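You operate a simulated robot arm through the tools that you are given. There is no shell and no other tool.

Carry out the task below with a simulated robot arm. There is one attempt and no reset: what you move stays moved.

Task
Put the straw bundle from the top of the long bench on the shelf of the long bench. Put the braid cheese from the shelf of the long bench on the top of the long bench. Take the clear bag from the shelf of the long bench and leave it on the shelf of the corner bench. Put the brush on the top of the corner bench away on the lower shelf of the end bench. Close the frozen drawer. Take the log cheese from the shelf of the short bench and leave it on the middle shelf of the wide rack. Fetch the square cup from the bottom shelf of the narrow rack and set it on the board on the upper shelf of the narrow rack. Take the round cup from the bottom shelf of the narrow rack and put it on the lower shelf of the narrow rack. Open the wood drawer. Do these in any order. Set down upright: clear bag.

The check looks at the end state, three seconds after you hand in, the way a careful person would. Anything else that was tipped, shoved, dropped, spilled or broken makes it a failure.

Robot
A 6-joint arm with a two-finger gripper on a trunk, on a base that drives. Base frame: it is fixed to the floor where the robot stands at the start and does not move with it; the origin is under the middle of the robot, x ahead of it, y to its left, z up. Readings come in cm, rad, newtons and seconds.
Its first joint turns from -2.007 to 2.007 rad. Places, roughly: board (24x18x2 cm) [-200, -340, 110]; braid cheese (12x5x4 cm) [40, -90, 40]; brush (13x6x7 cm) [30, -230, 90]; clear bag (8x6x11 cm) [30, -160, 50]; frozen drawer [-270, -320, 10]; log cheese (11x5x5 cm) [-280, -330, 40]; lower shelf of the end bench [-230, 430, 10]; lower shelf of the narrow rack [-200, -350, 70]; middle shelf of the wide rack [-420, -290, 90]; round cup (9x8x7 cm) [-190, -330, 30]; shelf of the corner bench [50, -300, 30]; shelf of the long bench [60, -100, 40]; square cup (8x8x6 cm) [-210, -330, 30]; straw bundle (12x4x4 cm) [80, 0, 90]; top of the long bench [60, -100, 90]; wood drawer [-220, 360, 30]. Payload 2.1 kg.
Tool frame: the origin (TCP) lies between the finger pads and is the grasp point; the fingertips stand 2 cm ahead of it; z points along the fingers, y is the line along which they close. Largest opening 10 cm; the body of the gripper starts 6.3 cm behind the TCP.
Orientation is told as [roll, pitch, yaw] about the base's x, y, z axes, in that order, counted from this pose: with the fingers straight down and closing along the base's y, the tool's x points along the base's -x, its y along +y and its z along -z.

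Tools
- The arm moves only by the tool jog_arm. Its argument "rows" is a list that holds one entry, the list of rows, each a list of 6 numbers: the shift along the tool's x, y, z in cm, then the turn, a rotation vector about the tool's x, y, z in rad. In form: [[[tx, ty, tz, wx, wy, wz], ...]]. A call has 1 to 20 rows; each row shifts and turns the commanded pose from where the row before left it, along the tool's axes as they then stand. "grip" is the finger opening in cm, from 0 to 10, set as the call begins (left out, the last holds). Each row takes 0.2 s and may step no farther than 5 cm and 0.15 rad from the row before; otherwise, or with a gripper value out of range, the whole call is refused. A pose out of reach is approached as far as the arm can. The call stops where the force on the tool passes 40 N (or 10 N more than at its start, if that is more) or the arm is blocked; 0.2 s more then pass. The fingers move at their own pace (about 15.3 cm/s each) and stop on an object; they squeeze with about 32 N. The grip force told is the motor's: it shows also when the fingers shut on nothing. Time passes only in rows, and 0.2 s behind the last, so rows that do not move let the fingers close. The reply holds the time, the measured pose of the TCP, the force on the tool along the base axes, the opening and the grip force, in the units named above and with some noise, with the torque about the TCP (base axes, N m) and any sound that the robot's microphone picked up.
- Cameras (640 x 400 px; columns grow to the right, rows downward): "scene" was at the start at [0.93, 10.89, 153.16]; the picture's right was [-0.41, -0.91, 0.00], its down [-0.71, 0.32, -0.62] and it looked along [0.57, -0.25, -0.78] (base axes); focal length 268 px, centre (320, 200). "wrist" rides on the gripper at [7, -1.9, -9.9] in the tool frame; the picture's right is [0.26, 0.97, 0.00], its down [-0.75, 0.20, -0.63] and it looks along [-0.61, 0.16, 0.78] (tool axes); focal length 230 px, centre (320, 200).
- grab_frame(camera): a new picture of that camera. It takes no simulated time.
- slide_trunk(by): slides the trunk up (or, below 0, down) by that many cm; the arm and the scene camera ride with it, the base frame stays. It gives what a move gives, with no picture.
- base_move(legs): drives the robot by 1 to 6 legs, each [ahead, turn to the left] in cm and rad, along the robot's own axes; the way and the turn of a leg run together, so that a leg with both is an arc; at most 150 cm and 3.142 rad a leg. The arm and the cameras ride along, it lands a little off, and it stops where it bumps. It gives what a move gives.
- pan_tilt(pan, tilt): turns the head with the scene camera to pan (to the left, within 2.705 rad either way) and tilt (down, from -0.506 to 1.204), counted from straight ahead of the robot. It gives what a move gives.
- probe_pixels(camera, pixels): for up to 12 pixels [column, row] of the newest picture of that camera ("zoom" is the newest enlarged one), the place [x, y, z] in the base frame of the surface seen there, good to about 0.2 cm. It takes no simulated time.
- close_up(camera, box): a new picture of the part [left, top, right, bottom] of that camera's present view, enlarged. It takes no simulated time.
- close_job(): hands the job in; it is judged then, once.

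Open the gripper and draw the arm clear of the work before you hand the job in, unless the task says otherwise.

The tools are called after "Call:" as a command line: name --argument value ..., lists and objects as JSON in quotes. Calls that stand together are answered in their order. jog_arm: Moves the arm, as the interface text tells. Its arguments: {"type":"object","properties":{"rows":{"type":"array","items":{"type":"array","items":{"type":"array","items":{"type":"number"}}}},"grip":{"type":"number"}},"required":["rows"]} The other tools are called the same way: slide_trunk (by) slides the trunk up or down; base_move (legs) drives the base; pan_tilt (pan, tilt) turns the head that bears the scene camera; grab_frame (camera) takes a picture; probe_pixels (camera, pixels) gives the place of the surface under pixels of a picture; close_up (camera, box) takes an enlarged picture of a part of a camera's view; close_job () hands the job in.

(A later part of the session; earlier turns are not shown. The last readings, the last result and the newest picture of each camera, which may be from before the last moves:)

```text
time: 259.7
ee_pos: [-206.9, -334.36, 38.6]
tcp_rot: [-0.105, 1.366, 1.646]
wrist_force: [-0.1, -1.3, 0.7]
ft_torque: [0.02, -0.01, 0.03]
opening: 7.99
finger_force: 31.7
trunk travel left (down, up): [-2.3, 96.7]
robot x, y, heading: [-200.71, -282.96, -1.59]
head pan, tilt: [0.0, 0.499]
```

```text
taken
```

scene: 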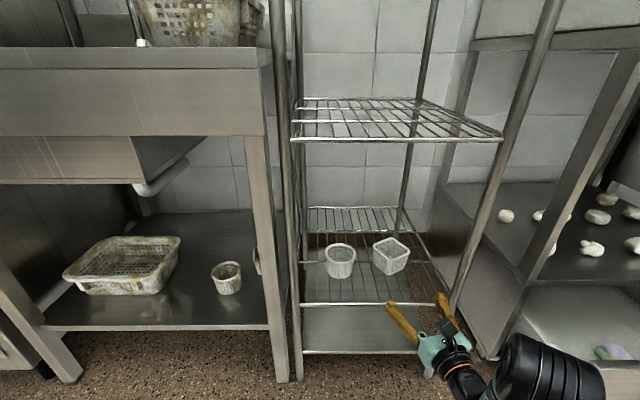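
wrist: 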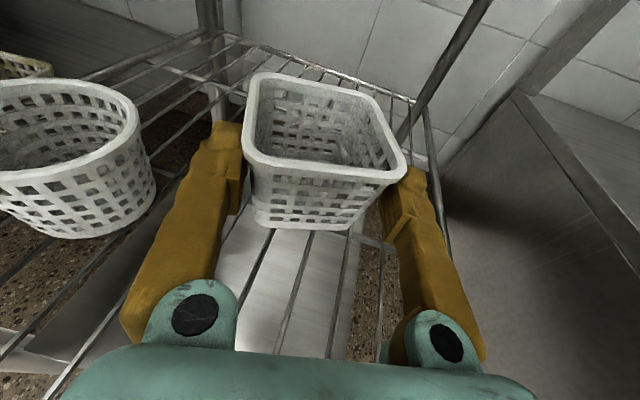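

Firm and level. I back out 32 cm, raise the trunk 78 cm, and shift the cup to x≈−200.

Call:
base_move --legs '[[-32, 0]]'

Call:
slide_trunk --by 40

Call:
slide_trunk --by 38.5

Call:
jog_arm --rows '[[[0, -3.5, 0, 0, 0, 0], [0, -3.4, 0, 0, 0, 0], [0, 0, 0, 0, 0, 0]]]'

Call:
pan_tilt --pan 0.0 --tilt 0.5

Call:
grab_frame --camera "scene"

Call:
grab_frame --camera "wrist"

```text
time: 261.9
ee_pos: [-206.43, -302.12, 38.56]
tcp_rot: [-0.107, 1.365, 1.646]
wrist_force: [0.4, -0.2, 0.1]
ft_torque: [0.0, -0.03, -0.03]
opening: 8.0
finger_force: 31.3
trunk travel left (down, up): [-2.3, 96.7]
robot x, y, heading: [-199.77, -251.0, -1.58]
head pan, tilt: [0.0, 0.499]
```

```text
time: 265.7
ee_pos: [-206.48, -302.14, 78.58]
tcp_rot: [-0.106, 1.365, 1.646]
wrist_force: [-0.5, 0.5, 0.3]
ft_torque: [0.0, -0.04, -0.03]
opening: 7.97
finger_force: 31.9
trunk travel left (down, up): [-42.3, 56.7]
robot x, y, heading: [-200.45, -251.02, -1.582]
head pan, tilt: [0.0, 0.499]
```

```text
time: 269.4
ee_pos: [-206.37, -302.17, 117.15]
tcp_rot: [-0.107, 1.364, 1.645]
wrist_force: [0.3, -0.3, 0.3]
ft_torque: [0.02, 0.0, 0.01]
opening: 7.93
finger_force: 32.3
trunk travel left (down, up): [-80.8, 18.2]
robot x, y, heading: [-200.4, -250.77, -1.584]
head pan, tilt: [0.0, 0.499]
```

```text
time: 270.2
ee_pos: [-199.75, -300.9, 117.38]
tcp_rot: [-0.109, 1.365, 1.641]
wrist_force: [-0.3, -1.0, 0.5]
ft_torque: [-0.02, 0.01, -0.03]
opening: 7.9
finger_force: 32.3
trunk travel left (down, up): [-80.8, 18.2]
robot x, y, heading: [-200.34, -251.0, -1.585]
head pan, tilt: [0.0, 0.499]
```

```text
time: 270.8
ee_pos: [-199.61, -300.89, 117.28]
tcp_rot: [-0.108, 1.364, 1.642]
wrist_force: [0.0, 0.1, -0.5]
ft_torque: [0.0, 0.01, 0.0]
opening: 7.89
finger_force: 32.3
trunk travel left (down, up): [-80.8, 18.2]
robot x, y, heading: [-200.19, -250.94, -1.582]
head pan, tilt: [0.0, 0.499]
```

```text
taken
```

scene: 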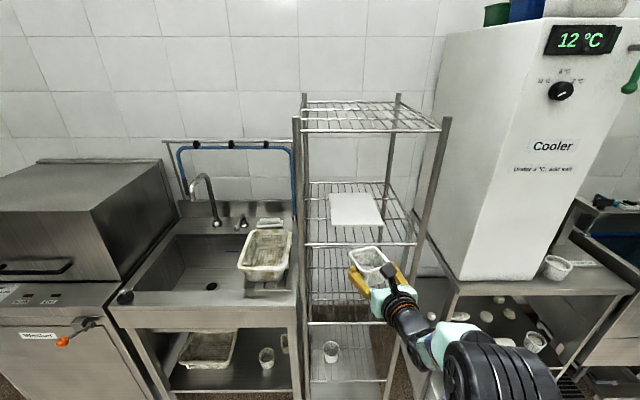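

```text
taken
```

wrist: 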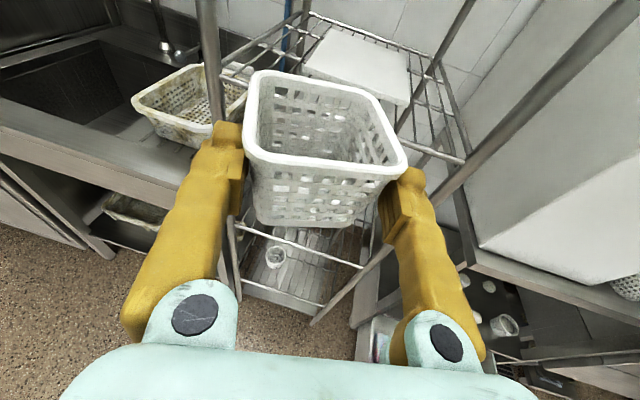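

The cup is level. I probe the board top for its exact place.

Call:
probe_pixels --camera "scene" --pixels '[[332, 196], [372, 195], [381, 224], [333, 224], [355, 208], [400, 243], [310, 243], [440, 128], [301, 128]]'

```text
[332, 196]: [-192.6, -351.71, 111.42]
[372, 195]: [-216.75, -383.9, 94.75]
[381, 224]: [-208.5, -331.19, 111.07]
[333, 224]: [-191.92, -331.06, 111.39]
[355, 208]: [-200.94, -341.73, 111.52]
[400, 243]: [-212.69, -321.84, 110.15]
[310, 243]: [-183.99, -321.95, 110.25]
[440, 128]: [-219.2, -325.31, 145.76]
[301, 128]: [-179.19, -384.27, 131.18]
```

Board centre ≈(−200.3,−342), top 111.5; cup bottom is ≈113.6. I drive forward 30, check, then 11 more.

Call:
base_move --legs '[[30, 0]]'

Call:
grab_frame --camera "wrist"

Call:
grab_frame --camera "scene"

```text
time: 272.9
ee_pos: [-200.04, -330.83, 117.29]
tcp_rot: [-0.105, 1.368, 1.645]
wrist_force: [0.3, -0.5, -1.2]
ft_torque: [0.03, 0.02, 0.0]
opening: 7.89
finger_force: 31.4
trunk travel left (down, up): [-80.8, 18.2]
robot x, y, heading: [-200.69, -280.67, -1.58]
head pan, tilt: [0.0, 0.499]
```

```text
taken
```

wrist: 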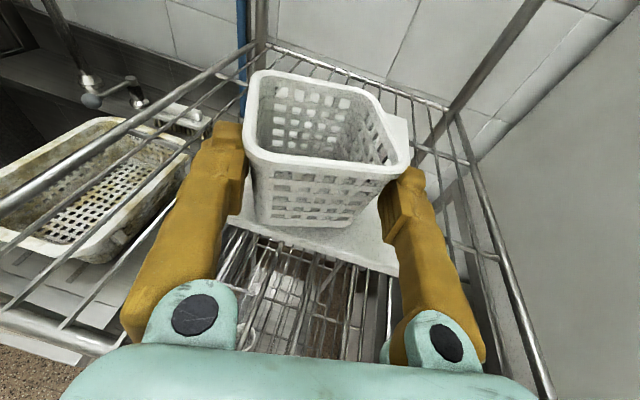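

```text
taken
```

scene: 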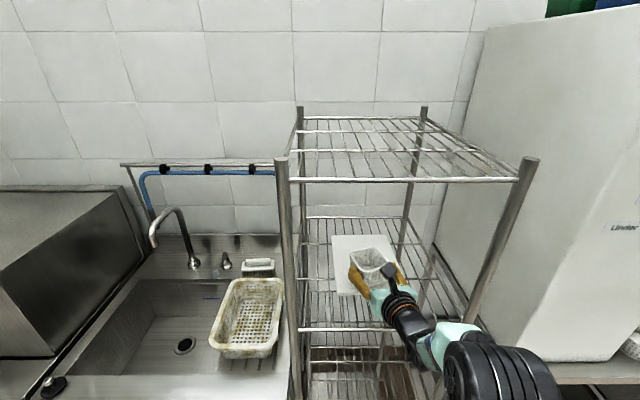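

All clear; 11 cm further, then lower to the board.

Call:
base_move --legs '[[11, 0]]'

Call:
jog_arm --rows '[[[-0.98, 0, 0.2, 0, 0, 0], [-0.69, 0, 0.14, 0, 0, 0], [0, 0, 0, 0, 0, 0]]]'

Call:
grab_frame --camera "wrist"

```text
time: 274.0
ee_pos: [-200.1, -341.36, 117.56]
tcp_rot: [-0.105, 1.369, 1.649]
wrist_force: [0.2, 0.0, 0.3]
ft_torque: [0.03, -0.03, 0.0]
opening: 7.86
finger_force: 32.3
trunk travel left (down, up): [-80.8, 18.2]
robot x, y, heading: [-200.7, -291.56, -1.577]
head pan, tilt: [0.0, 0.499]
```

```text
time: 274.8
ee_pos: [-200.19, -341.76, 115.57]
tcp_rot: [-0.105, 1.366, 1.649]
wrist_force: [0.2, -0.6, -1.0]
ft_torque: [-0.04, 0.02, 0.06]
opening: 7.89
finger_force: 32.1
trunk travel left (down, up): [-80.8, 18.2]
robot x, y, heading: [-200.68, -291.61, -1.585]
head pan, tilt: [0.0, 0.499]
```

```text
taken
```

wrist: 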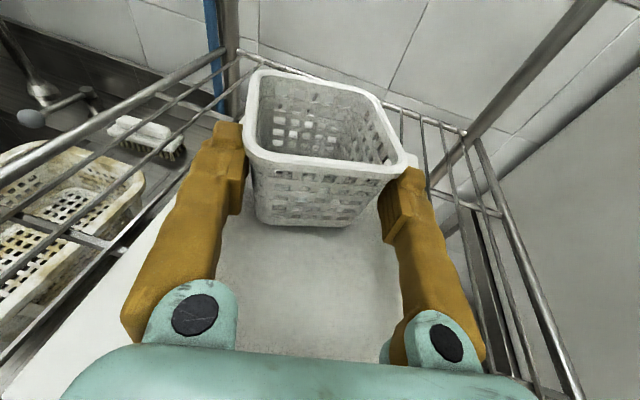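

Now small downward steps until contact.

Call:
jog_arm --rows '[[[-0.29, 0, 0.06, 0, 0, 0], [-0.2, 0, 0.04, 0, 0, 0], [0, 0, 0, 0, 0, 0]]]'

```text
time: 275.6
ee_pos: [-199.95, -341.75, 115.09]
tcp_rot: [-0.107, 1.367, 1.65]
wrist_force: [0.0, -0.5, -0.4]
ft_torque: [0.05, 0.0, -0.01]
opening: 7.85
finger_force: 32.1
trunk travel left (down, up): [-80.8, 18.2]
robot x, y, heading: [-200.52, -291.8, -1.582]
head pan, tilt: [0.0, 0.499]
```

Call:
jog_arm --rows '[[[-0.2, 0, 0.04, 0, 0, 0], [-0.2, 0, 0.04, 0, 0, 0], [0, 0, 0, 0, 0, 0]]]'

```text
time: 276.4
ee_pos: [-199.95, -341.75, 114.66]
tcp_rot: [-0.107, 1.367, 1.646]
wrist_force: [-0.1, -0.3, 0.6]
ft_torque: [-0.02, 0.0, 0.01]
opening: 7.87
finger_force: 32.0
trunk travel left (down, up): [-80.8, 18.2]
robot x, y, heading: [-200.17, -291.55, -1.588]
head pan, tilt: [0.0, 0.499]
```

Call:
jog_arm --rows '[[[-0.2, 0, 0.04, 0, 0, 0], [-0.2, 0, 0.04, 0, 0, 0], [0, 0, 0, 0, 0, 0]]]'

Call:
close_up --camera "wrist" --box '[200, 40, 440, 260]'

```text
time: 277.2
ee_pos: [-199.95, -341.68, 114.48]
tcp_rot: [-0.105, 1.37, 1.65]
wrist_force: [1.2, -0.4, 11.8]
ft_torque: [-0.11, -0.06, 0.06]
opening: 7.77
finger_force: 32.5
trunk travel left (down, up): [-80.8, 18.2]
robot x, y, heading: [-200.63, -291.39, -1.585]
head pan, tilt: [0.0, 0.499]
```

```text
1.82 times, centred on (320, 150) of wrist
```

zoom: 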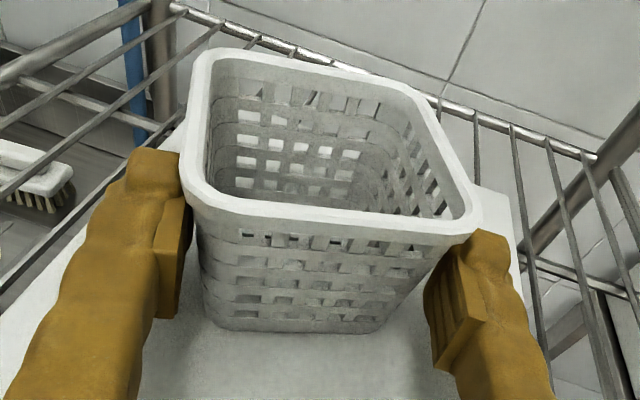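

Contact at z 114.5. I release and back the fingers straight out.

Call:
jog_arm --rows '[[[0, 0, 0, 0, 0, 0], [0, 0, 0, 0, 0, 0], [0, 0, 0, 0, 0, 0]]]' --grip 10

Call:
jog_arm --rows '[[[-0.4, 0, -1.96, 0, 0, 0], [-0.4, 0, -1.96, 0, 0, 0], [-0.4, 0, -1.96, 0, 0, 0], [-0.4, 0, -1.96, 0, 0, 0]]]'

Call:
grab_frame --camera "wrist"

```text
time: 278.0
ee_pos: [-200.12, -341.74, 114.23]
tcp_rot: [-0.106, 1.364, 1.646]
wrist_force: [0.1, -1.2, 0.0]
ft_torque: [0.0, 0.01, 0.01]
opening: 10.01
finger_force: 0.2
trunk travel left (down, up): [-80.8, 18.2]
robot x, y, heading: [-200.79, -291.45, -1.587]
head pan, tilt: [0.0, 0.499]
```

```text
time: 279.0
ee_pos: [-202.16, -335.7, 114.47]
tcp_rot: [-0.11, 1.364, 1.646]
wrist_force: [0.0, 0.1, -0.8]
ft_torque: [0.0, 0.03, 0.0]
opening: 10.0
finger_force: 0.1
out of reach, approached as far as the arm can: row 4
trunk travel left (down, up): [-80.8, 18.2]
robot x, y, heading: [-200.65, -291.59, -1.584]
head pan, tilt: [0.0, 0.499]
```

```text
taken
```

wrist: 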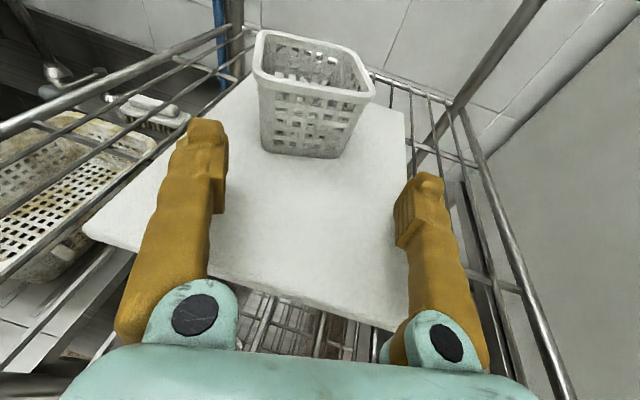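

The square cup stands on the board. I back out and lower for the round cup.

Call:
base_move --legs '[[-42, 0]]'

Call:
grab_frame --camera "scene"

Call:
slide_trunk --by -40

Call:
slide_trunk --by -38

Call:
grab_frame --camera "wrist"

```text
time: 281.6
ee_pos: [-201.61, -293.86, 114.56]
tcp_rot: [-0.108, 1.366, 1.645]
wrist_force: [0.3, 0.8, -0.9]
ft_torque: [0.0, -0.01, -0.01]
opening: 9.99
finger_force: 0.1
trunk travel left (down, up): [-80.8, 18.2]
robot x, y, heading: [-199.97, -249.46, -1.587]
head pan, tilt: [0.0, 0.499]
```

```text
taken
```

scene: 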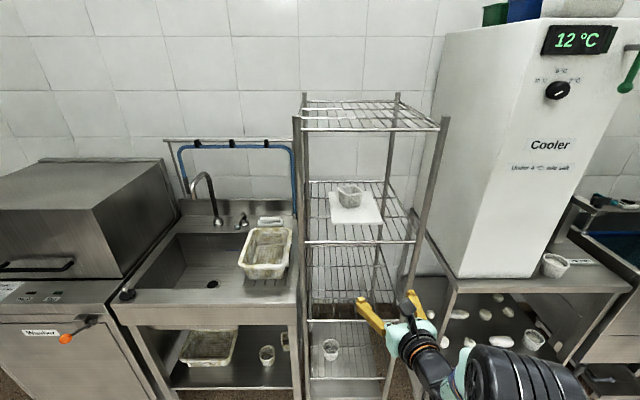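

```text
time: 285.4
ee_pos: [-201.7, -293.8, 74.63]
tcp_rot: [-0.106, 1.364, 1.647]
wrist_force: [-1.0, 0.6, 0.5]
ft_torque: [0.02, 0.02, 0.01]
opening: 10.0
finger_force: 0.1
trunk travel left (down, up): [-40.8, 58.2]
robot x, y, heading: [-199.88, -249.35, -1.586]
head pan, tilt: [0.0, 0.499]
```

```text
time: 289.1
ee_pos: [-201.62, -293.75, 36.53]
tcp_rot: [-0.105, 1.365, 1.645]
wrist_force: [-0.2, -0.2, -0.6]
ft_torque: [0.02, 0.03, 0.0]
opening: 9.99
finger_force: 0.1
trunk travel left (down, up): [-2.8, 96.2]
robot x, y, heading: [-200.06, -250.0, -1.587]
head pan, tilt: [0.0, 0.499]
```

```text
taken
```

wrist: 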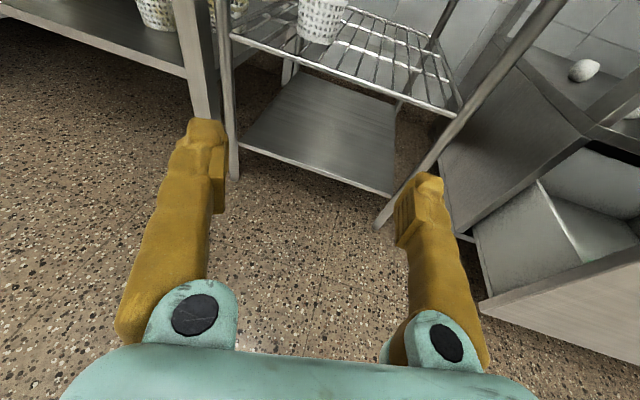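

I straighten the tool to −y and line it up with the round cup (x≈−193).

Call:
jog_arm --rows '[[[0, 0, 0, -0.086, 0, 0.018], [0, 0, 0, -0.086, 0, 0.018], [0, -3, 0, 0, 0, 0], [0, -3, 0, 0, 0, 0], [-0.4, -3.2, 0, 0, 0, 0], [0, 0, 0, 0, 0, 0]]]'

Call:
base_move --legs '[[27, 0]]'

Call:
grab_frame --camera "wrist"

```text
time: 290.5
ee_pos: [-204.01, -294.35, 37.43]
tcp_rot: [-0.109, 1.36, 1.471]
wrist_force: [-0.1, -0.4, -0.6]
ft_torque: [-0.01, 0.02, -0.04]
opening: 10.02
finger_force: 0.1
out of reach, approached as far as the arm can: row 1, 2, 3, 4, 5
trunk travel left (down, up): [-2.8, 96.2]
robot x, y, heading: [-200.28, -249.45, -1.588]
head pan, tilt: [0.0, 0.499]
```

```text
time: 292.4
ee_pos: [-204.25, -321.43, 37.42]
tcp_rot: [-0.112, 1.361, 1.474]
wrist_force: [-0.2, -0.5, 0.5]
ft_torque: [0.01, 0.03, -0.02]
opening: 9.99
finger_force: 0.1
trunk travel left (down, up): [-2.8, 96.2]
robot x, y, heading: [-200.87, -276.99, -1.578]
head pan, tilt: [0.0, 0.499]
```

```text
taken
```

wrist: 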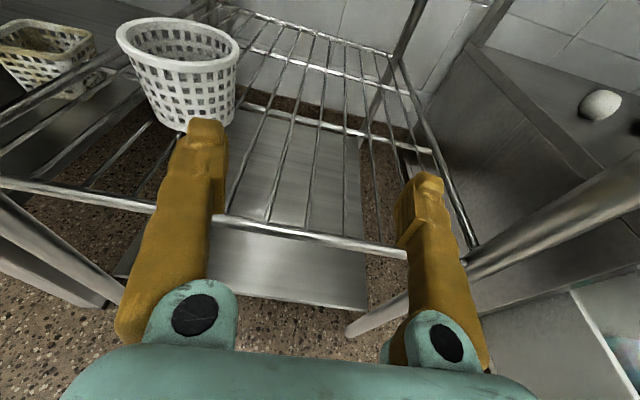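

The arm hits a limit sideways, so I shift the base instead: back out, S-move 11 cm toward +x, face the rack again.

Call:
base_move --legs '[[-32, 0], [0, 0.6], [20, 0], [0, -0.6]]'

Call:
grab_frame --camera "wrist"

Call:
close_up --camera "wrist" --box '[200, 0, 440, 200]'

```text
time: 299.1
ee_pos: [-193.02, -306.18, 37.48]
tcp_rot: [-0.109, 1.361, 1.469]
wrist_force: [-0.5, 0.4, 0.5]
ft_torque: [0.0, 0.0, 0.01]
opening: 10.02
finger_force: 0.0
trunk travel left (down, up): [-2.8, 96.2]
robot x, y, heading: [-189.25, -261.47, -1.587]
head pan, tilt: [0.0, 0.499]
```

```text
taken
```

wrist: 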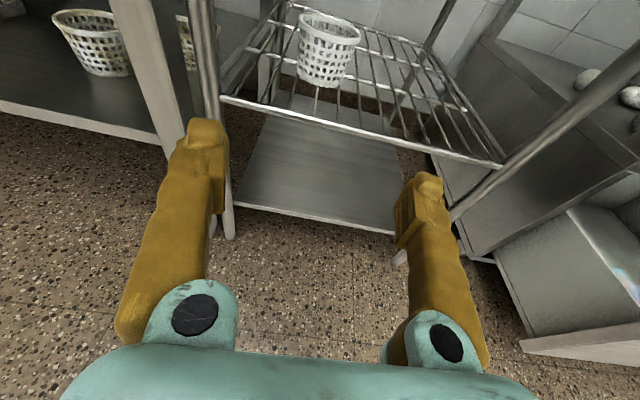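

```text
2.00 times, centred on (320, 100) of wrist
```

zoom: 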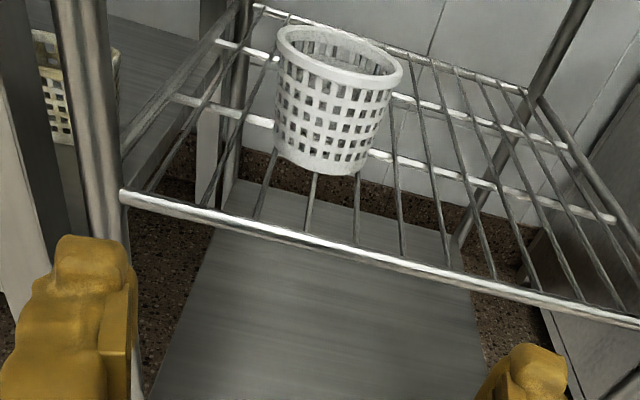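

I probe the round cup's rim from here.

Call:
probe_pixels --camera "zoom" --pixels '[[280, 42], [400, 80], [335, 76], [345, 30], [320, 168], [285, 140], [375, 130], [278, 80], [390, 105], [330, 120]]'

```text
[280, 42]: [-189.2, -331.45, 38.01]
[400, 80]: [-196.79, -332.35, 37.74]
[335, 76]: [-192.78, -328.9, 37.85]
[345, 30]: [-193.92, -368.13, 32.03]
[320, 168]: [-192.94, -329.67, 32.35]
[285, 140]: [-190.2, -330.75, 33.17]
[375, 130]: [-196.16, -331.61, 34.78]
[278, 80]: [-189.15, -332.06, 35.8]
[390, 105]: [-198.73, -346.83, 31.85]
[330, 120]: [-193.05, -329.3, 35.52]
```

Cup centre (−193.0,−332.8). I lower the trunk 1.5 cm, drive 20 cm forward, check, then the rest.

Call:
slide_trunk --by -1.5

Call:
base_move --legs '[[17, 0]]'

Call:
grab_frame --camera "wrist"

```text
time: 299.7
ee_pos: [-193.02, -306.28, 36.03]
tcp_rot: [-0.108, 1.361, 1.469]
wrist_force: [-0.2, -0.5, 0.3]
ft_torque: [0.01, 0.03, 0.01]
opening: 10.0
finger_force: 0.1
trunk travel left (down, up): [-1.3, 97.7]
robot x, y, heading: [-189.32, -261.63, -1.584]
head pan, tilt: [0.0, 0.499]
```

```text
time: 301.2
ee_pos: [-193.37, -323.27, 35.99]
tcp_rot: [-0.111, 1.362, 1.468]
wrist_force: [-0.3, -0.2, 0.5]
ft_torque: [-0.05, 0.01, 0.02]
opening: 9.99
finger_force: 0.0
trunk travel left (down, up): [-1.3, 97.7]
robot x, y, heading: [-188.99, -278.82, -1.588]
head pan, tilt: [0.0, 0.499]
```

```text
taken
```

wrist: 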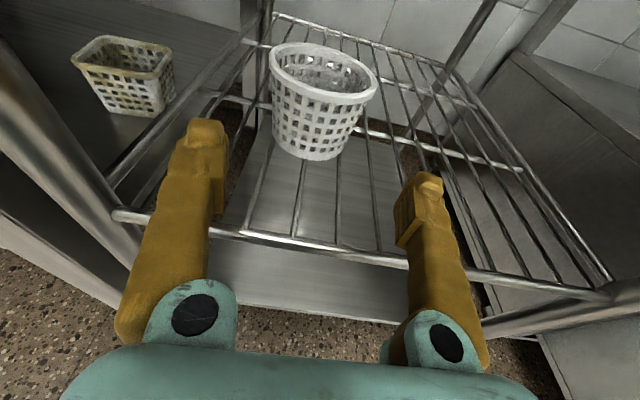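

Well centred. Forward 9.3 cm.

Call:
base_move --legs '[[9.3, 0]]'

Call:
grab_frame --camera "wrist"

```text
time: 302.3
ee_pos: [-193.45, -332.5, 35.97]
tcp_rot: [-0.109, 1.36, 1.467]
wrist_force: [0.3, 0.0, 0.7]
ft_torque: [-0.01, -0.01, 0.0]
opening: 10.0
finger_force: 0.0
trunk travel left (down, up): [-1.3, 97.7]
robot x, y, heading: [-189.68, -287.71, -1.585]
head pan, tilt: [0.0, 0.499]
```

```text
taken
```

wrist: 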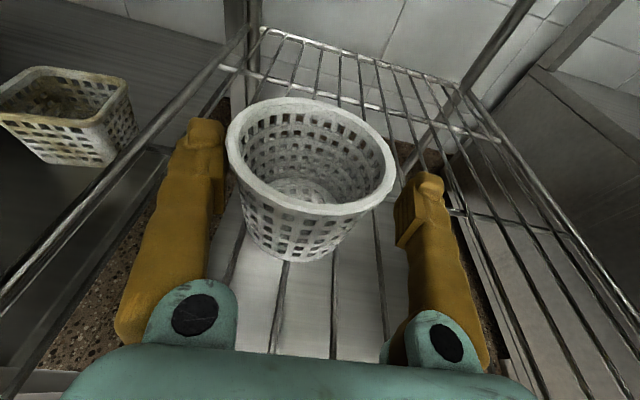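

The cup is between the fingers; I close and lift 2 cm with the trunk.

Call:
jog_arm --rows '[[[0, 0, 0, 0, 0, 0], [0, 0, 0, 0, 0, 0], [0, 0, 0, 0, 0, 0], [0, 0, 0, 0, 0, 0]]]' --grip 5

Call:
slide_trunk --by 2.5

Call:
grab_frame --camera "wrist"

```text
time: 303.3
ee_pos: [-193.43, -332.5, 36.11]
tcp_rot: [-0.11, 1.359, 1.467]
wrist_force: [-0.5, 0.8, 0.7]
ft_torque: [-0.02, 0.01, -0.02]
opening: 7.58
finger_force: 31.9
trunk travel left (down, up): [-1.3, 97.7]
robot x, y, heading: [-189.33, -288.0, -1.593]
head pan, tilt: [0.0, 0.499]
```

```text
time: 304.0
ee_pos: [-193.57, -332.54, 38.4]
tcp_rot: [-0.111, 1.362, 1.467]
wrist_force: [0.3, -0.2, 0.1]
ft_torque: [-0.02, 0.02, -0.03]
opening: 7.56
finger_force: 31.6
trunk travel left (down, up): [-3.8, 95.2]
robot x, y, heading: [-189.33, -287.89, -1.592]
head pan, tilt: [0.0, 0.499]
```

```text
taken
```

wrist: 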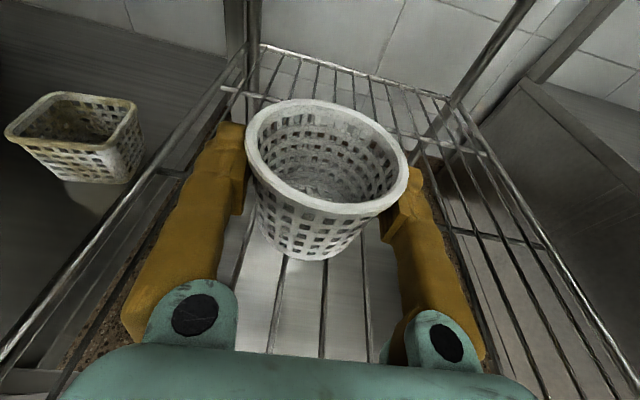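

Held. I back out 30 cm, raise 40 cm, and come forward over the lower shelf (z≈72).

Call:
base_move --legs '[[-30, 0]]'

Call:
slide_trunk --by 40

Call:
grab_frame --camera "scene"

Call:
probe_pixels --camera "scene" --pixels '[[300, 330], [320, 345], [340, 300], [360, 335], [330, 310], [310, 350]]'

Call:
grab_frame --camera "wrist"

```text
time: 306.0
ee_pos: [-192.98, -302.63, 38.46]
tcp_rot: [-0.109, 1.361, 1.469]
wrist_force: [-0.8, 0.9, -0.1]
ft_torque: [-0.06, 0.02, -0.01]
opening: 7.53
finger_force: 32.1
trunk travel left (down, up): [-3.8, 95.2]
robot x, y, heading: [-188.78, -257.74, -1.589]
head pan, tilt: [0.0, 0.499]
```

```text
time: 309.9
ee_pos: [-193.01, -302.61, 78.53]
tcp_rot: [-0.108, 1.362, 1.466]
wrist_force: [-0.1, -0.3, -0.6]
ft_torque: [-0.04, 0.0, 0.02]
opening: 7.54
finger_force: 32.4
trunk travel left (down, up): [-43.8, 55.2]
robot x, y, heading: [-188.7, -258.04, -1.593]
head pan, tilt: [0.0, 0.499]
```

```text
taken
```

scene: 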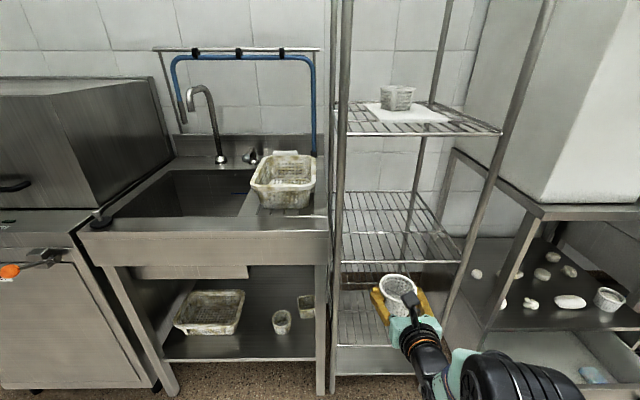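

```text
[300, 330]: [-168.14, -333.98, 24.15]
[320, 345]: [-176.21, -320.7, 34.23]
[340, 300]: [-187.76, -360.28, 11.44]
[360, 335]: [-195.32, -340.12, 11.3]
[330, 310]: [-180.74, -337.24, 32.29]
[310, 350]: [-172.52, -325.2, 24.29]
```

```text
taken
```

wrist: 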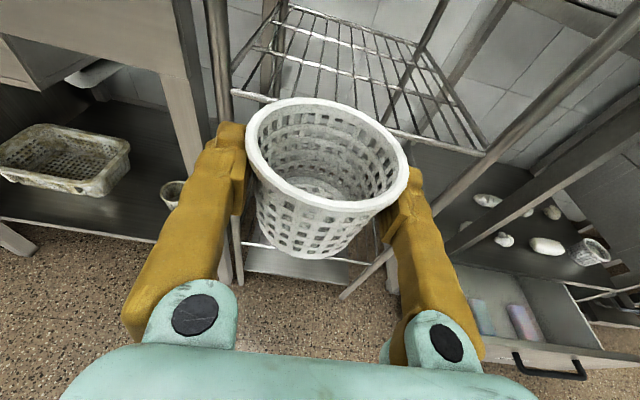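

I verify the lower shelf's height and then drive forward.

Call:
probe_pixels --camera "scene" --pixels '[[400, 261], [360, 262], [380, 225], [380, 193], [345, 230], [440, 235]]'

Call:
base_move --legs '[[24, 0]]'

Call:
grab_frame --camera "wrist"

```text
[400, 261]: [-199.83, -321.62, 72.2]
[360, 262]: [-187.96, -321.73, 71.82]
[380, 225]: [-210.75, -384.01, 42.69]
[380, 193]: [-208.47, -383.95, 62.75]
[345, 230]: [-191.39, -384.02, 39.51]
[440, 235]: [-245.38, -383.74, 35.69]
```

```text
time: 311.6
ee_pos: [-193.4, -326.53, 78.57]
tcp_rot: [-0.108, 1.36, 1.469]
wrist_force: [0.3, -0.7, 0.1]
ft_torque: [0.05, 0.02, -0.03]
opening: 7.51
finger_force: 31.9
trunk travel left (down, up): [-43.8, 55.2]
robot x, y, heading: [-189.63, -282.13, -1.587]
head pan, tilt: [0.0, 0.499]
```

```text
taken
```

wrist: 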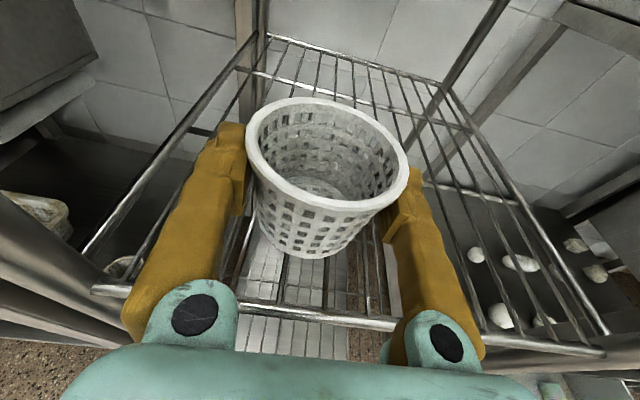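

Clear. Forward 9.5 cm, then lower with the trunk.

Call:
base_move --legs '[[9.5, 0]]'

Call:
slide_trunk --by -1.8

Call:
slide_trunk --by -0.5

Call:
grab_frame --camera "wrist"

```text
time: 312.8
ee_pos: [-193.5, -336.1, 78.36]
tcp_rot: [-0.11, 1.36, 1.471]
wrist_force: [-0.8, -0.5, 0.4]
ft_torque: [0.03, 0.01, -0.02]
opening: 7.5
finger_force: 32.3
trunk travel left (down, up): [-43.8, 55.2]
robot x, y, heading: [-189.53, -291.44, -1.591]
head pan, tilt: [0.0, 0.499]
```

```text
time: 313.4
ee_pos: [-193.59, -336.09, 76.6]
tcp_rot: [-0.109, 1.361, 1.467]
wrist_force: [0.5, 0.3, -0.2]
ft_torque: [0.01, -0.02, -0.01]
opening: 7.5
finger_force: 31.5
trunk travel left (down, up): [-42.0, 57.0]
robot x, y, heading: [-189.82, -290.9, -1.589]
head pan, tilt: [0.0, 0.499]
```

```text
time: 314.0
ee_pos: [-193.61, -336.12, 76.17]
tcp_rot: [-0.109, 1.362, 1.47]
wrist_force: [0.7, -0.1, -0.3]
ft_torque: [-0.03, 0.01, 0.02]
opening: 7.46
finger_force: 32.0
trunk travel left (down, up): [-41.5, 57.5]
robot x, y, heading: [-189.66, -291.44, -1.588]
head pan, tilt: [0.0, 0.499]
```

```text
taken
```

wrist: 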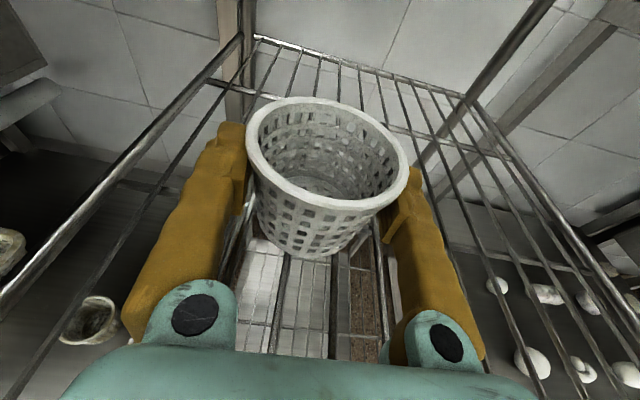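

Call:
slide_trunk --by -0.4

Call:
slide_trunk --by -0.3

```text
time: 314.5
ee_pos: [-193.54, -336.09, 75.9]
tcp_rot: [-0.106, 1.366, 1.473]
wrist_force: [-0.3, -1.4, 6.9]
ft_torque: [-0.08, 0.18, 0.03]
opening: 7.5
finger_force: 31.8
trunk travel left (down, up): [-41.1, 57.9]
robot x, y, heading: [-189.49, -291.29, -1.591]
head pan, tilt: [0.0, 0.499]
```

```text
time: 315.0
ee_pos: [-193.49, -335.91, 75.72]
tcp_rot: [-0.11, 1.367, 1.468]
wrist_force: [0.2, 0.7, 15.5]
ft_torque: [-0.13, 0.05, 0.01]
opening: 7.42
finger_force: 32.1
trunk travel left (down, up): [-40.8, 58.2]
robot x, y, heading: [-189.7, -291.38, -1.588]
head pan, tilt: [0.0, 0.499]
```

Contact (15 N). I release, then drive straight back.

Call:
jog_arm --rows '[[[0, 0, 0, 0, 0, 0], [0, 0, 0, 0, 0, 0], [0, 0, 0, 0, 0, 0]]]' --grip 10

Call:
grab_frame --camera "wrist"

Call:
base_move --legs '[[-12, 0]]'

Call:
grab_frame --camera "wrist"

```text
time: 315.8
ee_pos: [-193.58, -336.01, 75.56]
tcp_rot: [-0.11, 1.361, 1.47]
wrist_force: [-0.9, -0.4, 0.2]
ft_torque: [0.02, 0.01, 0.0]
opening: 10.02
finger_force: 0.2
trunk travel left (down, up): [-40.8, 58.2]
robot x, y, heading: [-189.63, -290.96, -1.587]
head pan, tilt: [0.0, 0.499]
```

```text
taken
```

wrist: 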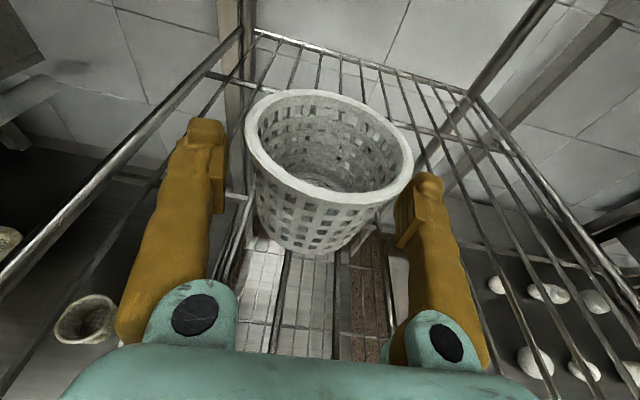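

```text
time: 317.1
ee_pos: [-193.36, -324.03, 75.47]
tcp_rot: [-0.11, 1.361, 1.469]
wrist_force: [0.3, 0.7, 0.5]
ft_torque: [0.01, 0.0, -0.01]
opening: 10.02
finger_force: 0.1
trunk travel left (down, up): [-40.8, 58.2]
robot x, y, heading: [-189.05, -279.02, -1.586]
head pan, tilt: [0.0, 0.499]
```

```text
taken
```

wrist: 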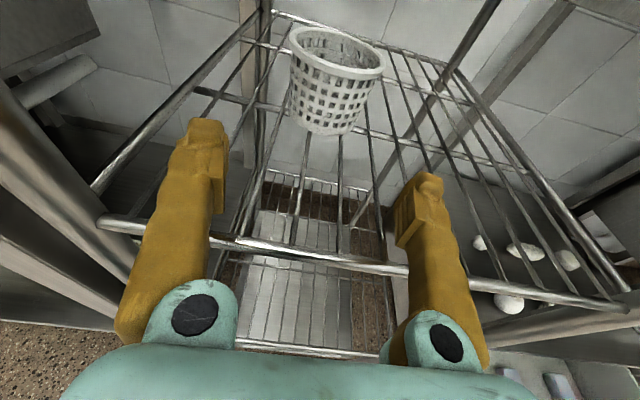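

Round cup stands on the lower shelf. I back off and look at the short bench with the drawer and the log cheese.

Call:
base_move --legs '[[-34, 0]]'

Call:
pan_tilt --pan -0.9 --tilt 0.5

Call:
grab_frame --camera "scene"

Call:
close_up --camera "scene" --box '[180, 150, 460, 390]'

```text
time: 319.3
ee_pos: [-192.87, -289.87, 75.55]
tcp_rot: [-0.11, 1.36, 1.467]
wrist_force: [-0.5, 0.3, -0.4]
ft_torque: [-0.02, -0.02, 0.0]
opening: 9.98
finger_force: 0.1
trunk travel left (down, up): [-40.8, 58.2]
robot x, y, heading: [-188.73, -245.01, -1.591]
head pan, tilt: [0.0, 0.499]
```

```text
time: 320.5
ee_pos: [-192.84, -289.8, 75.43]
tcp_rot: [-0.108, 1.361, 1.467]
wrist_force: [0.7, -0.1, -0.2]
ft_torque: [0.0, 0.0, 0.0]
opening: 10.01
finger_force: 0.1
trunk travel left (down, up): [-40.8, 58.2]
robot x, y, heading: [-189.09, -245.25, -1.589]
head pan, tilt: [-0.901, 0.499]
```

```text
taken
```

scene: 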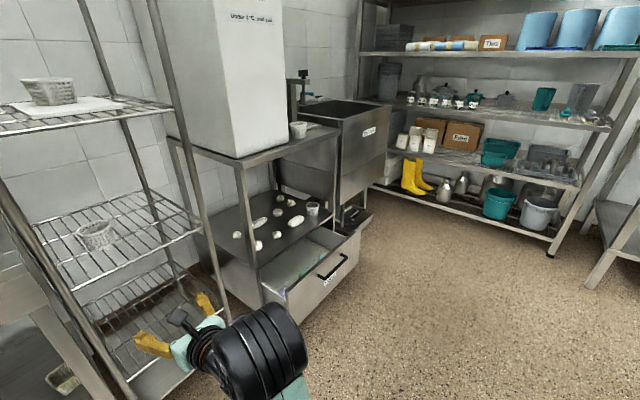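

```text
1.67 times, centred on (320, 270) of scene
```

zoom: 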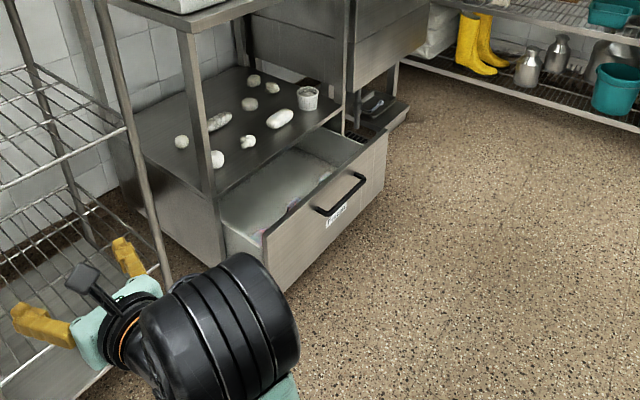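

The smooth log lies at zoom (280,118), a braid-like one at (218,120). I zoom in and probe.

Call:
close_up --camera "scene" --box '[220, 180, 340, 260]'

Call:
probe_pixels --camera "zoom" --pixels '[[400, 225], [460, 200], [430, 205], [430, 230], [215, 230], [490, 165], [330, 290], [170, 345], [250, 110], [330, 100], [545, 300], [420, 300]]'

Call:
probe_pixels --camera "scene" --pixels '[[262, 290], [270, 302], [354, 230], [355, 265], [275, 330], [330, 265], [345, 258], [245, 175], [332, 130], [340, 205], [265, 160], [210, 260]]'

```text
5.00 times, centred on (280, 220) of scene
```

zoom: 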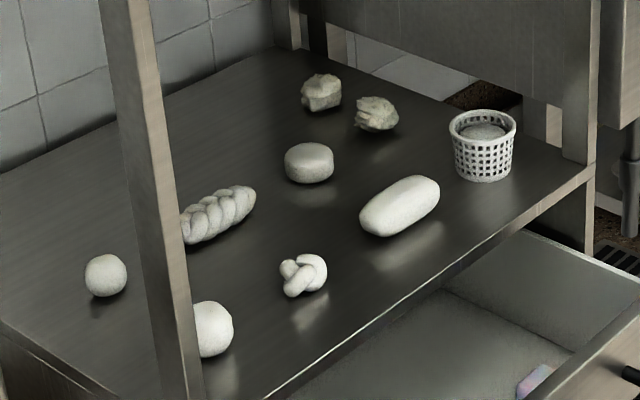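

```text
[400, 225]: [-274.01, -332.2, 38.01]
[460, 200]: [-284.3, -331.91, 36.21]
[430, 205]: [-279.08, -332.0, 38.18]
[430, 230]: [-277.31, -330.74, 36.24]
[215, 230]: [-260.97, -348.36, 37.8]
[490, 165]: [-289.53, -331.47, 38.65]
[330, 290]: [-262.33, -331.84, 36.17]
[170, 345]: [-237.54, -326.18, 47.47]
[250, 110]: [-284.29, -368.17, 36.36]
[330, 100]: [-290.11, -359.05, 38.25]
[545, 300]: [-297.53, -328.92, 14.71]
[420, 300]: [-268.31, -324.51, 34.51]
```

```text
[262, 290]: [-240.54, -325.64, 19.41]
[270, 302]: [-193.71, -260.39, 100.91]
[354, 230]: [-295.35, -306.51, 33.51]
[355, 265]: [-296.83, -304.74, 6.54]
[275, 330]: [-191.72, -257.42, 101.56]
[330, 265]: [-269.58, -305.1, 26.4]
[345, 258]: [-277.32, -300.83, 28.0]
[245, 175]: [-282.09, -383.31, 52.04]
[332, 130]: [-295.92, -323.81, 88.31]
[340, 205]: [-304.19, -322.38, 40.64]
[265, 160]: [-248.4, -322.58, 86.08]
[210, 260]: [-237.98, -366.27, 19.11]
```

The shelf is at z 36.2; log centre ≈(−279,−332.5). The open drawer (front y≈−305, x −240…−297, z 6–33) must be closed first to get near. I bring the tool back to pointing down.

Call:
jog_arm --rows '[[[-3.63, 0, -0.25, 0, -0.1428, 0], [-3.63, 0, -0.25, 0, -0.1428, 0], [-3.63, 0, -0.25, 0, -0.1428, 0], [-3.63, 0, -0.25, 0, -0.1428, 0], [-3.63, 0, -0.25, 0, -0.1428, 0], [-3.63, 0, -0.25, 0, -0.1428, 0], [-3.63, 0, -0.25, 0, -0.1428, 0], [-3.63, 0, -0.25, 0, -0.1428, 0], [-3.63, 0, -0.25, 0, -0.1428, 0], [-2, 0, -0.1, 0, -0.075, 0]]]' --grip 0

Call:
grab_frame --camera "wrist"

```text
time: 322.7
ee_pos: [-192.49, -270.59, 55.75]
tcp_rot: [-0.049, 0.096, 1.574]
wrist_force: [-0.2, -0.9, 0.9]
ft_torque: [0.01, 0.0, -0.01]
opening: 0.01
finger_force: 29.4
out of reach, approached as far as the arm can: row 2, 3, 5, 6, 7, 8, 9
trunk travel left (down, up): [-40.8, 58.2]
robot x, y, heading: [-188.47, -245.35, -1.584]
head pan, tilt: [-0.901, 0.499]
```

```text
taken
```

wrist: 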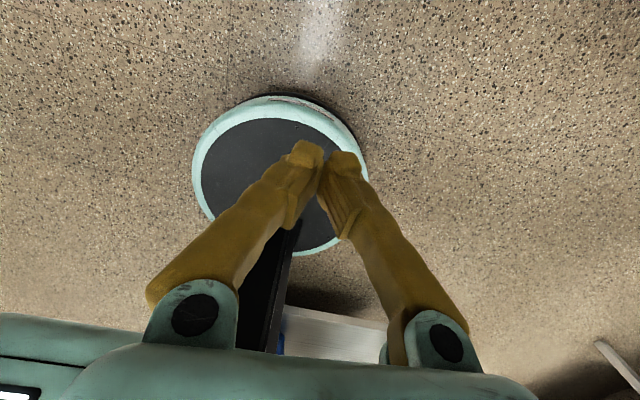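

Now I unwind the tool about its axis by a half turn so the camera faces me again.

Call:
jog_arm --rows '[[[0, 0, 0, 0, 0, -0.143], [0, 0, 0, 0, 0, -0.143], [0, 0, 0, 0, 0, -0.143], [0, 0, 0, 0, 0, -0.143], [0, 0, 0, 0, 0, -0.143], [0, 0, 0, 0, 0, -0.143], [0, 0, 0, 0, 0, -0.143], [0, 0, 0, 0, 0, -0.143], [0, 0, 0, 0, 0, -0.143], [0, 0, 0, 0, 0, -0.143], [0, 0, 0, 0, 0, -0.143]]]'

Call:
jog_arm --rows '[[[0, 0, 0, 0, 0, -0.143], [0, 0, 0, 0, 0, -0.143], [0, 0, 0, 0, 0, -0.143], [0, 0, 0, 0, 0, -0.143], [0, 0, 0, 0, 0, -0.143], [0, 0, 0, 0, 0, -0.143], [0, 0, 0, 0, 0, -0.143], [0, 0, 0, 0, 0, -0.143], [0, 0, 0, 0, 0, -0.143], [0, 0, 0, 0, 0, -0.143], [0, 0, 0, 0, 0, -0.143]]]'

```text
time: 325.1
ee_pos: [-192.5, -270.39, 55.8]
tcp_rot: [0.096, 0.049, -3.129]
wrist_force: [0.1, 0.7, -0.4]
ft_torque: [0.04, -0.02, -0.01]
opening: 0.02
finger_force: 29.5
trunk travel left (down, up): [-40.8, 58.2]
robot x, y, heading: [-188.57, -244.96, -1.59]
head pan, tilt: [-0.901, 0.499]
```

```text
time: 327.0
ee_pos: [-192.5, -270.82, 55.83]
tcp_rot: [0.082, -0.081, -1.95]
wrist_force: [-1.0, -1.6, -0.2]
ft_torque: [0.11, -0.07, 0.08]
opening: 0.01
finger_force: 29.1
trunk travel left (down, up): [-40.8, 58.2]
robot x, y, heading: [-188.6, -245.4, -1.588]
head pan, tilt: [-0.901, 0.499]
stopped in row 9: the force on the tool passed its limit at 61 N (the readings are from after the stop); the commanded pose is now the measured one
```

The camera touched my own arm base; I move the tool 8 cm forward, then finish the turn and level it.

Call:
jog_arm --rows '[[[-3.7, 1.5, 0, 0, 0, 0], [-3.7, 1.5, 0, 0, 0, 0], [0, 0, 0, 0, 0, -0.127], [0, 0, 0, 0, 0, -0.127], [0, 0, 0, 0, 0, -0.127]]]'

```text
time: 328.2
ee_pos: [-192.49, -278.87, 56.6]
tcp_rot: [0.044, -0.107, -1.567]
wrist_force: [-0.1, 0.0, 0.0]
ft_torque: [-0.02, 0.0, 0.0]
opening: 0.01
finger_force: 29.5
trunk travel left (down, up): [-40.8, 58.2]
robot x, y, heading: [-188.58, -245.12, -1.589]
head pan, tilt: [-0.901, 0.499]
```

I level the tool and drive to in front of the drawer.

Call:
jog_arm --rows '[[[0, 0, 0, 0.044, 0.107, 0], [0, 0, 0, 0, 0, 0]]]'

Call:
base_move --legs '[[0, -1.273], [60, 0], [0, 1.29]]'

Call:
pan_tilt --pan -0.1 --tilt 0.7

Call:
grab_frame --camera "scene"

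Call:
grab_frame --camera "wrist"

```text
time: 328.8
ee_pos: [-192.53, -278.87, 56.65]
tcp_rot: [0.003, 0.003, -1.567]
wrist_force: [-0.1, -0.2, -0.1]
ft_torque: [-0.01, -0.02, 0.01]
opening: 0.01
finger_force: 29.7
trunk travel left (down, up): [-40.8, 58.2]
robot x, y, heading: [-189.21, -244.87, -1.587]
head pan, tilt: [-0.901, 0.499]
```

```text
time: 338.5
ee_pos: [-250.34, -295.02, 56.69]
tcp_rot: [0.001, 0.0, -1.566]
wrist_force: [-0.3, -0.2, -0.1]
ft_torque: [-0.02, 0.04, 0.01]
opening: 0.01
finger_force: 29.3
trunk travel left (down, up): [-40.8, 58.2]
robot x, y, heading: [-246.29, -261.68, -1.589]
head pan, tilt: [-0.901, 0.499]
```

```text
time: 339.7
ee_pos: [-250.41, -295.08, 56.72]
tcp_rot: [0.002, 0.001, -1.566]
wrist_force: [0.5, -0.6, 0.1]
ft_torque: [0.01, 0.0, 0.0]
opening: 0.0
finger_force: 29.4
trunk travel left (down, up): [-40.8, 58.2]
robot x, y, heading: [-246.72, -261.51, -1.588]
head pan, tilt: [-0.099, 0.7]
```

```text
taken
```

scene: 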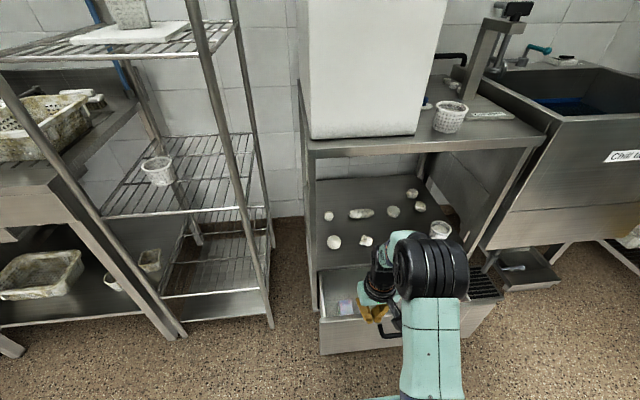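

```text
taken
```

wrist: 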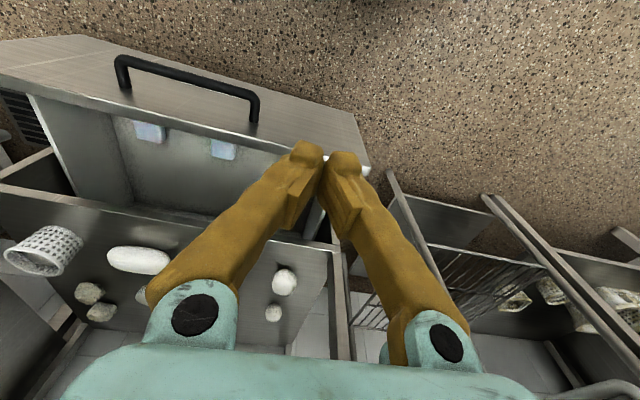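

I probe the drawer panel edge, handle and the log in this view.

Call:
probe_pixels --camera "wrist" --pixels '[[252, 118], [125, 85], [190, 80], [270, 150], [362, 168], [100, 105], [285, 130], [120, 255], [165, 260], [140, 248], [140, 268], [335, 245]]'

```text
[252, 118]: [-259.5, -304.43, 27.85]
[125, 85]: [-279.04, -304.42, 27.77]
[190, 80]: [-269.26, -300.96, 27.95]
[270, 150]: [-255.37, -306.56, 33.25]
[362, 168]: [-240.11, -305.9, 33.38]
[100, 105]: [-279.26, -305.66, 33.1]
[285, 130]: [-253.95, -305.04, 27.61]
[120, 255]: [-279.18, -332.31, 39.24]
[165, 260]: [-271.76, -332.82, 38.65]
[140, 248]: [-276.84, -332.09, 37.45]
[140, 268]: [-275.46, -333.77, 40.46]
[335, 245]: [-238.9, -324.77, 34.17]
```

The handle spans x −259…−279; my gripper at x≈−250 will push the bare panel. I lower the trunk 38.5 cm and drive forward.

Call:
slide_trunk --by -38.5

Call:
base_move --legs '[[12, 0]]'

Call:
grab_frame --camera "scene"

```text
time: 343.4
ee_pos: [-250.44, -295.07, 18.06]
tcp_rot: [0.002, 0.0, -1.564]
wrist_force: [0.3, -0.1, 0.5]
ft_torque: [0.01, 0.02, 0.02]
opening: 0.0
finger_force: 29.1
trunk travel left (down, up): [-2.3, 96.7]
robot x, y, heading: [-246.41, -261.59, -1.591]
head pan, tilt: [-0.099, 0.7]
```

```text
time: 344.6
ee_pos: [-250.57, -307.14, 18.08]
tcp_rot: [0.002, -0.001, -1.565]
wrist_force: [-0.7, 0.4, 0.3]
ft_torque: [0.03, -0.01, -0.02]
opening: 0.0
finger_force: 29.6
trunk travel left (down, up): [-2.3, 96.7]
robot x, y, heading: [-246.68, -273.83, -1.59]
head pan, tilt: [-0.099, 0.7]
```

```text
taken
```

scene: 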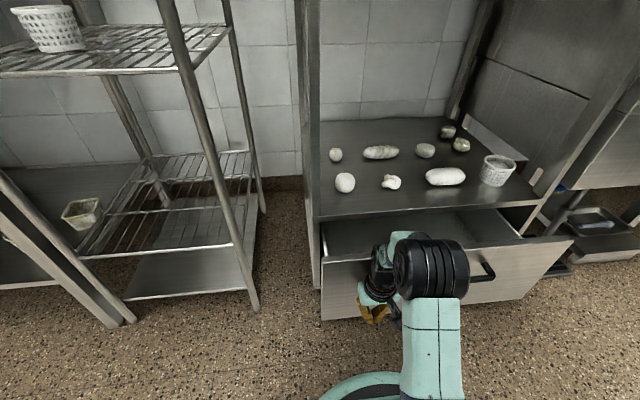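

The drawer yields with little force. I push further.

Call:
base_move --legs '[[12, 0]]'

Call:
grab_frame --camera "scene"

Call:
probe_pixels --camera "scene" --pixels '[[350, 290], [500, 240], [540, 200], [540, 240], [330, 260], [480, 270]]'

```text
time: 345.9
ee_pos: [-250.66, -317.39, 18.17]
tcp_rot: [0.004, 0.02, -1.571]
wrist_force: [0.7, 7.0, 3.2]
ft_torque: [-0.99, 0.13, -0.08]
opening: 0.0
finger_force: 29.8
trunk travel left (down, up): [-2.3, 96.7]
robot x, y, heading: [-246.91, -284.59, -1.591]
head pan, tilt: [-0.099, 0.7]
stopped in leg 1: the force on the tool passed its limit at 103 N (the readings are from after the stop); the commanded pose is now the measured one
```

```text
taken
```

scene: 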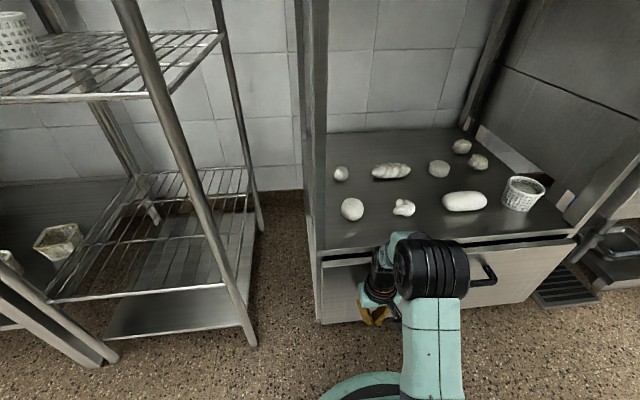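

```text
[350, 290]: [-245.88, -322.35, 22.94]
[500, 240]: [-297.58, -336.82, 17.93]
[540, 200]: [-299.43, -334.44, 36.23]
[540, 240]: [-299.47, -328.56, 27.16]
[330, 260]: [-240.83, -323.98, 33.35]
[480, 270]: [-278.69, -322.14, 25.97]
```

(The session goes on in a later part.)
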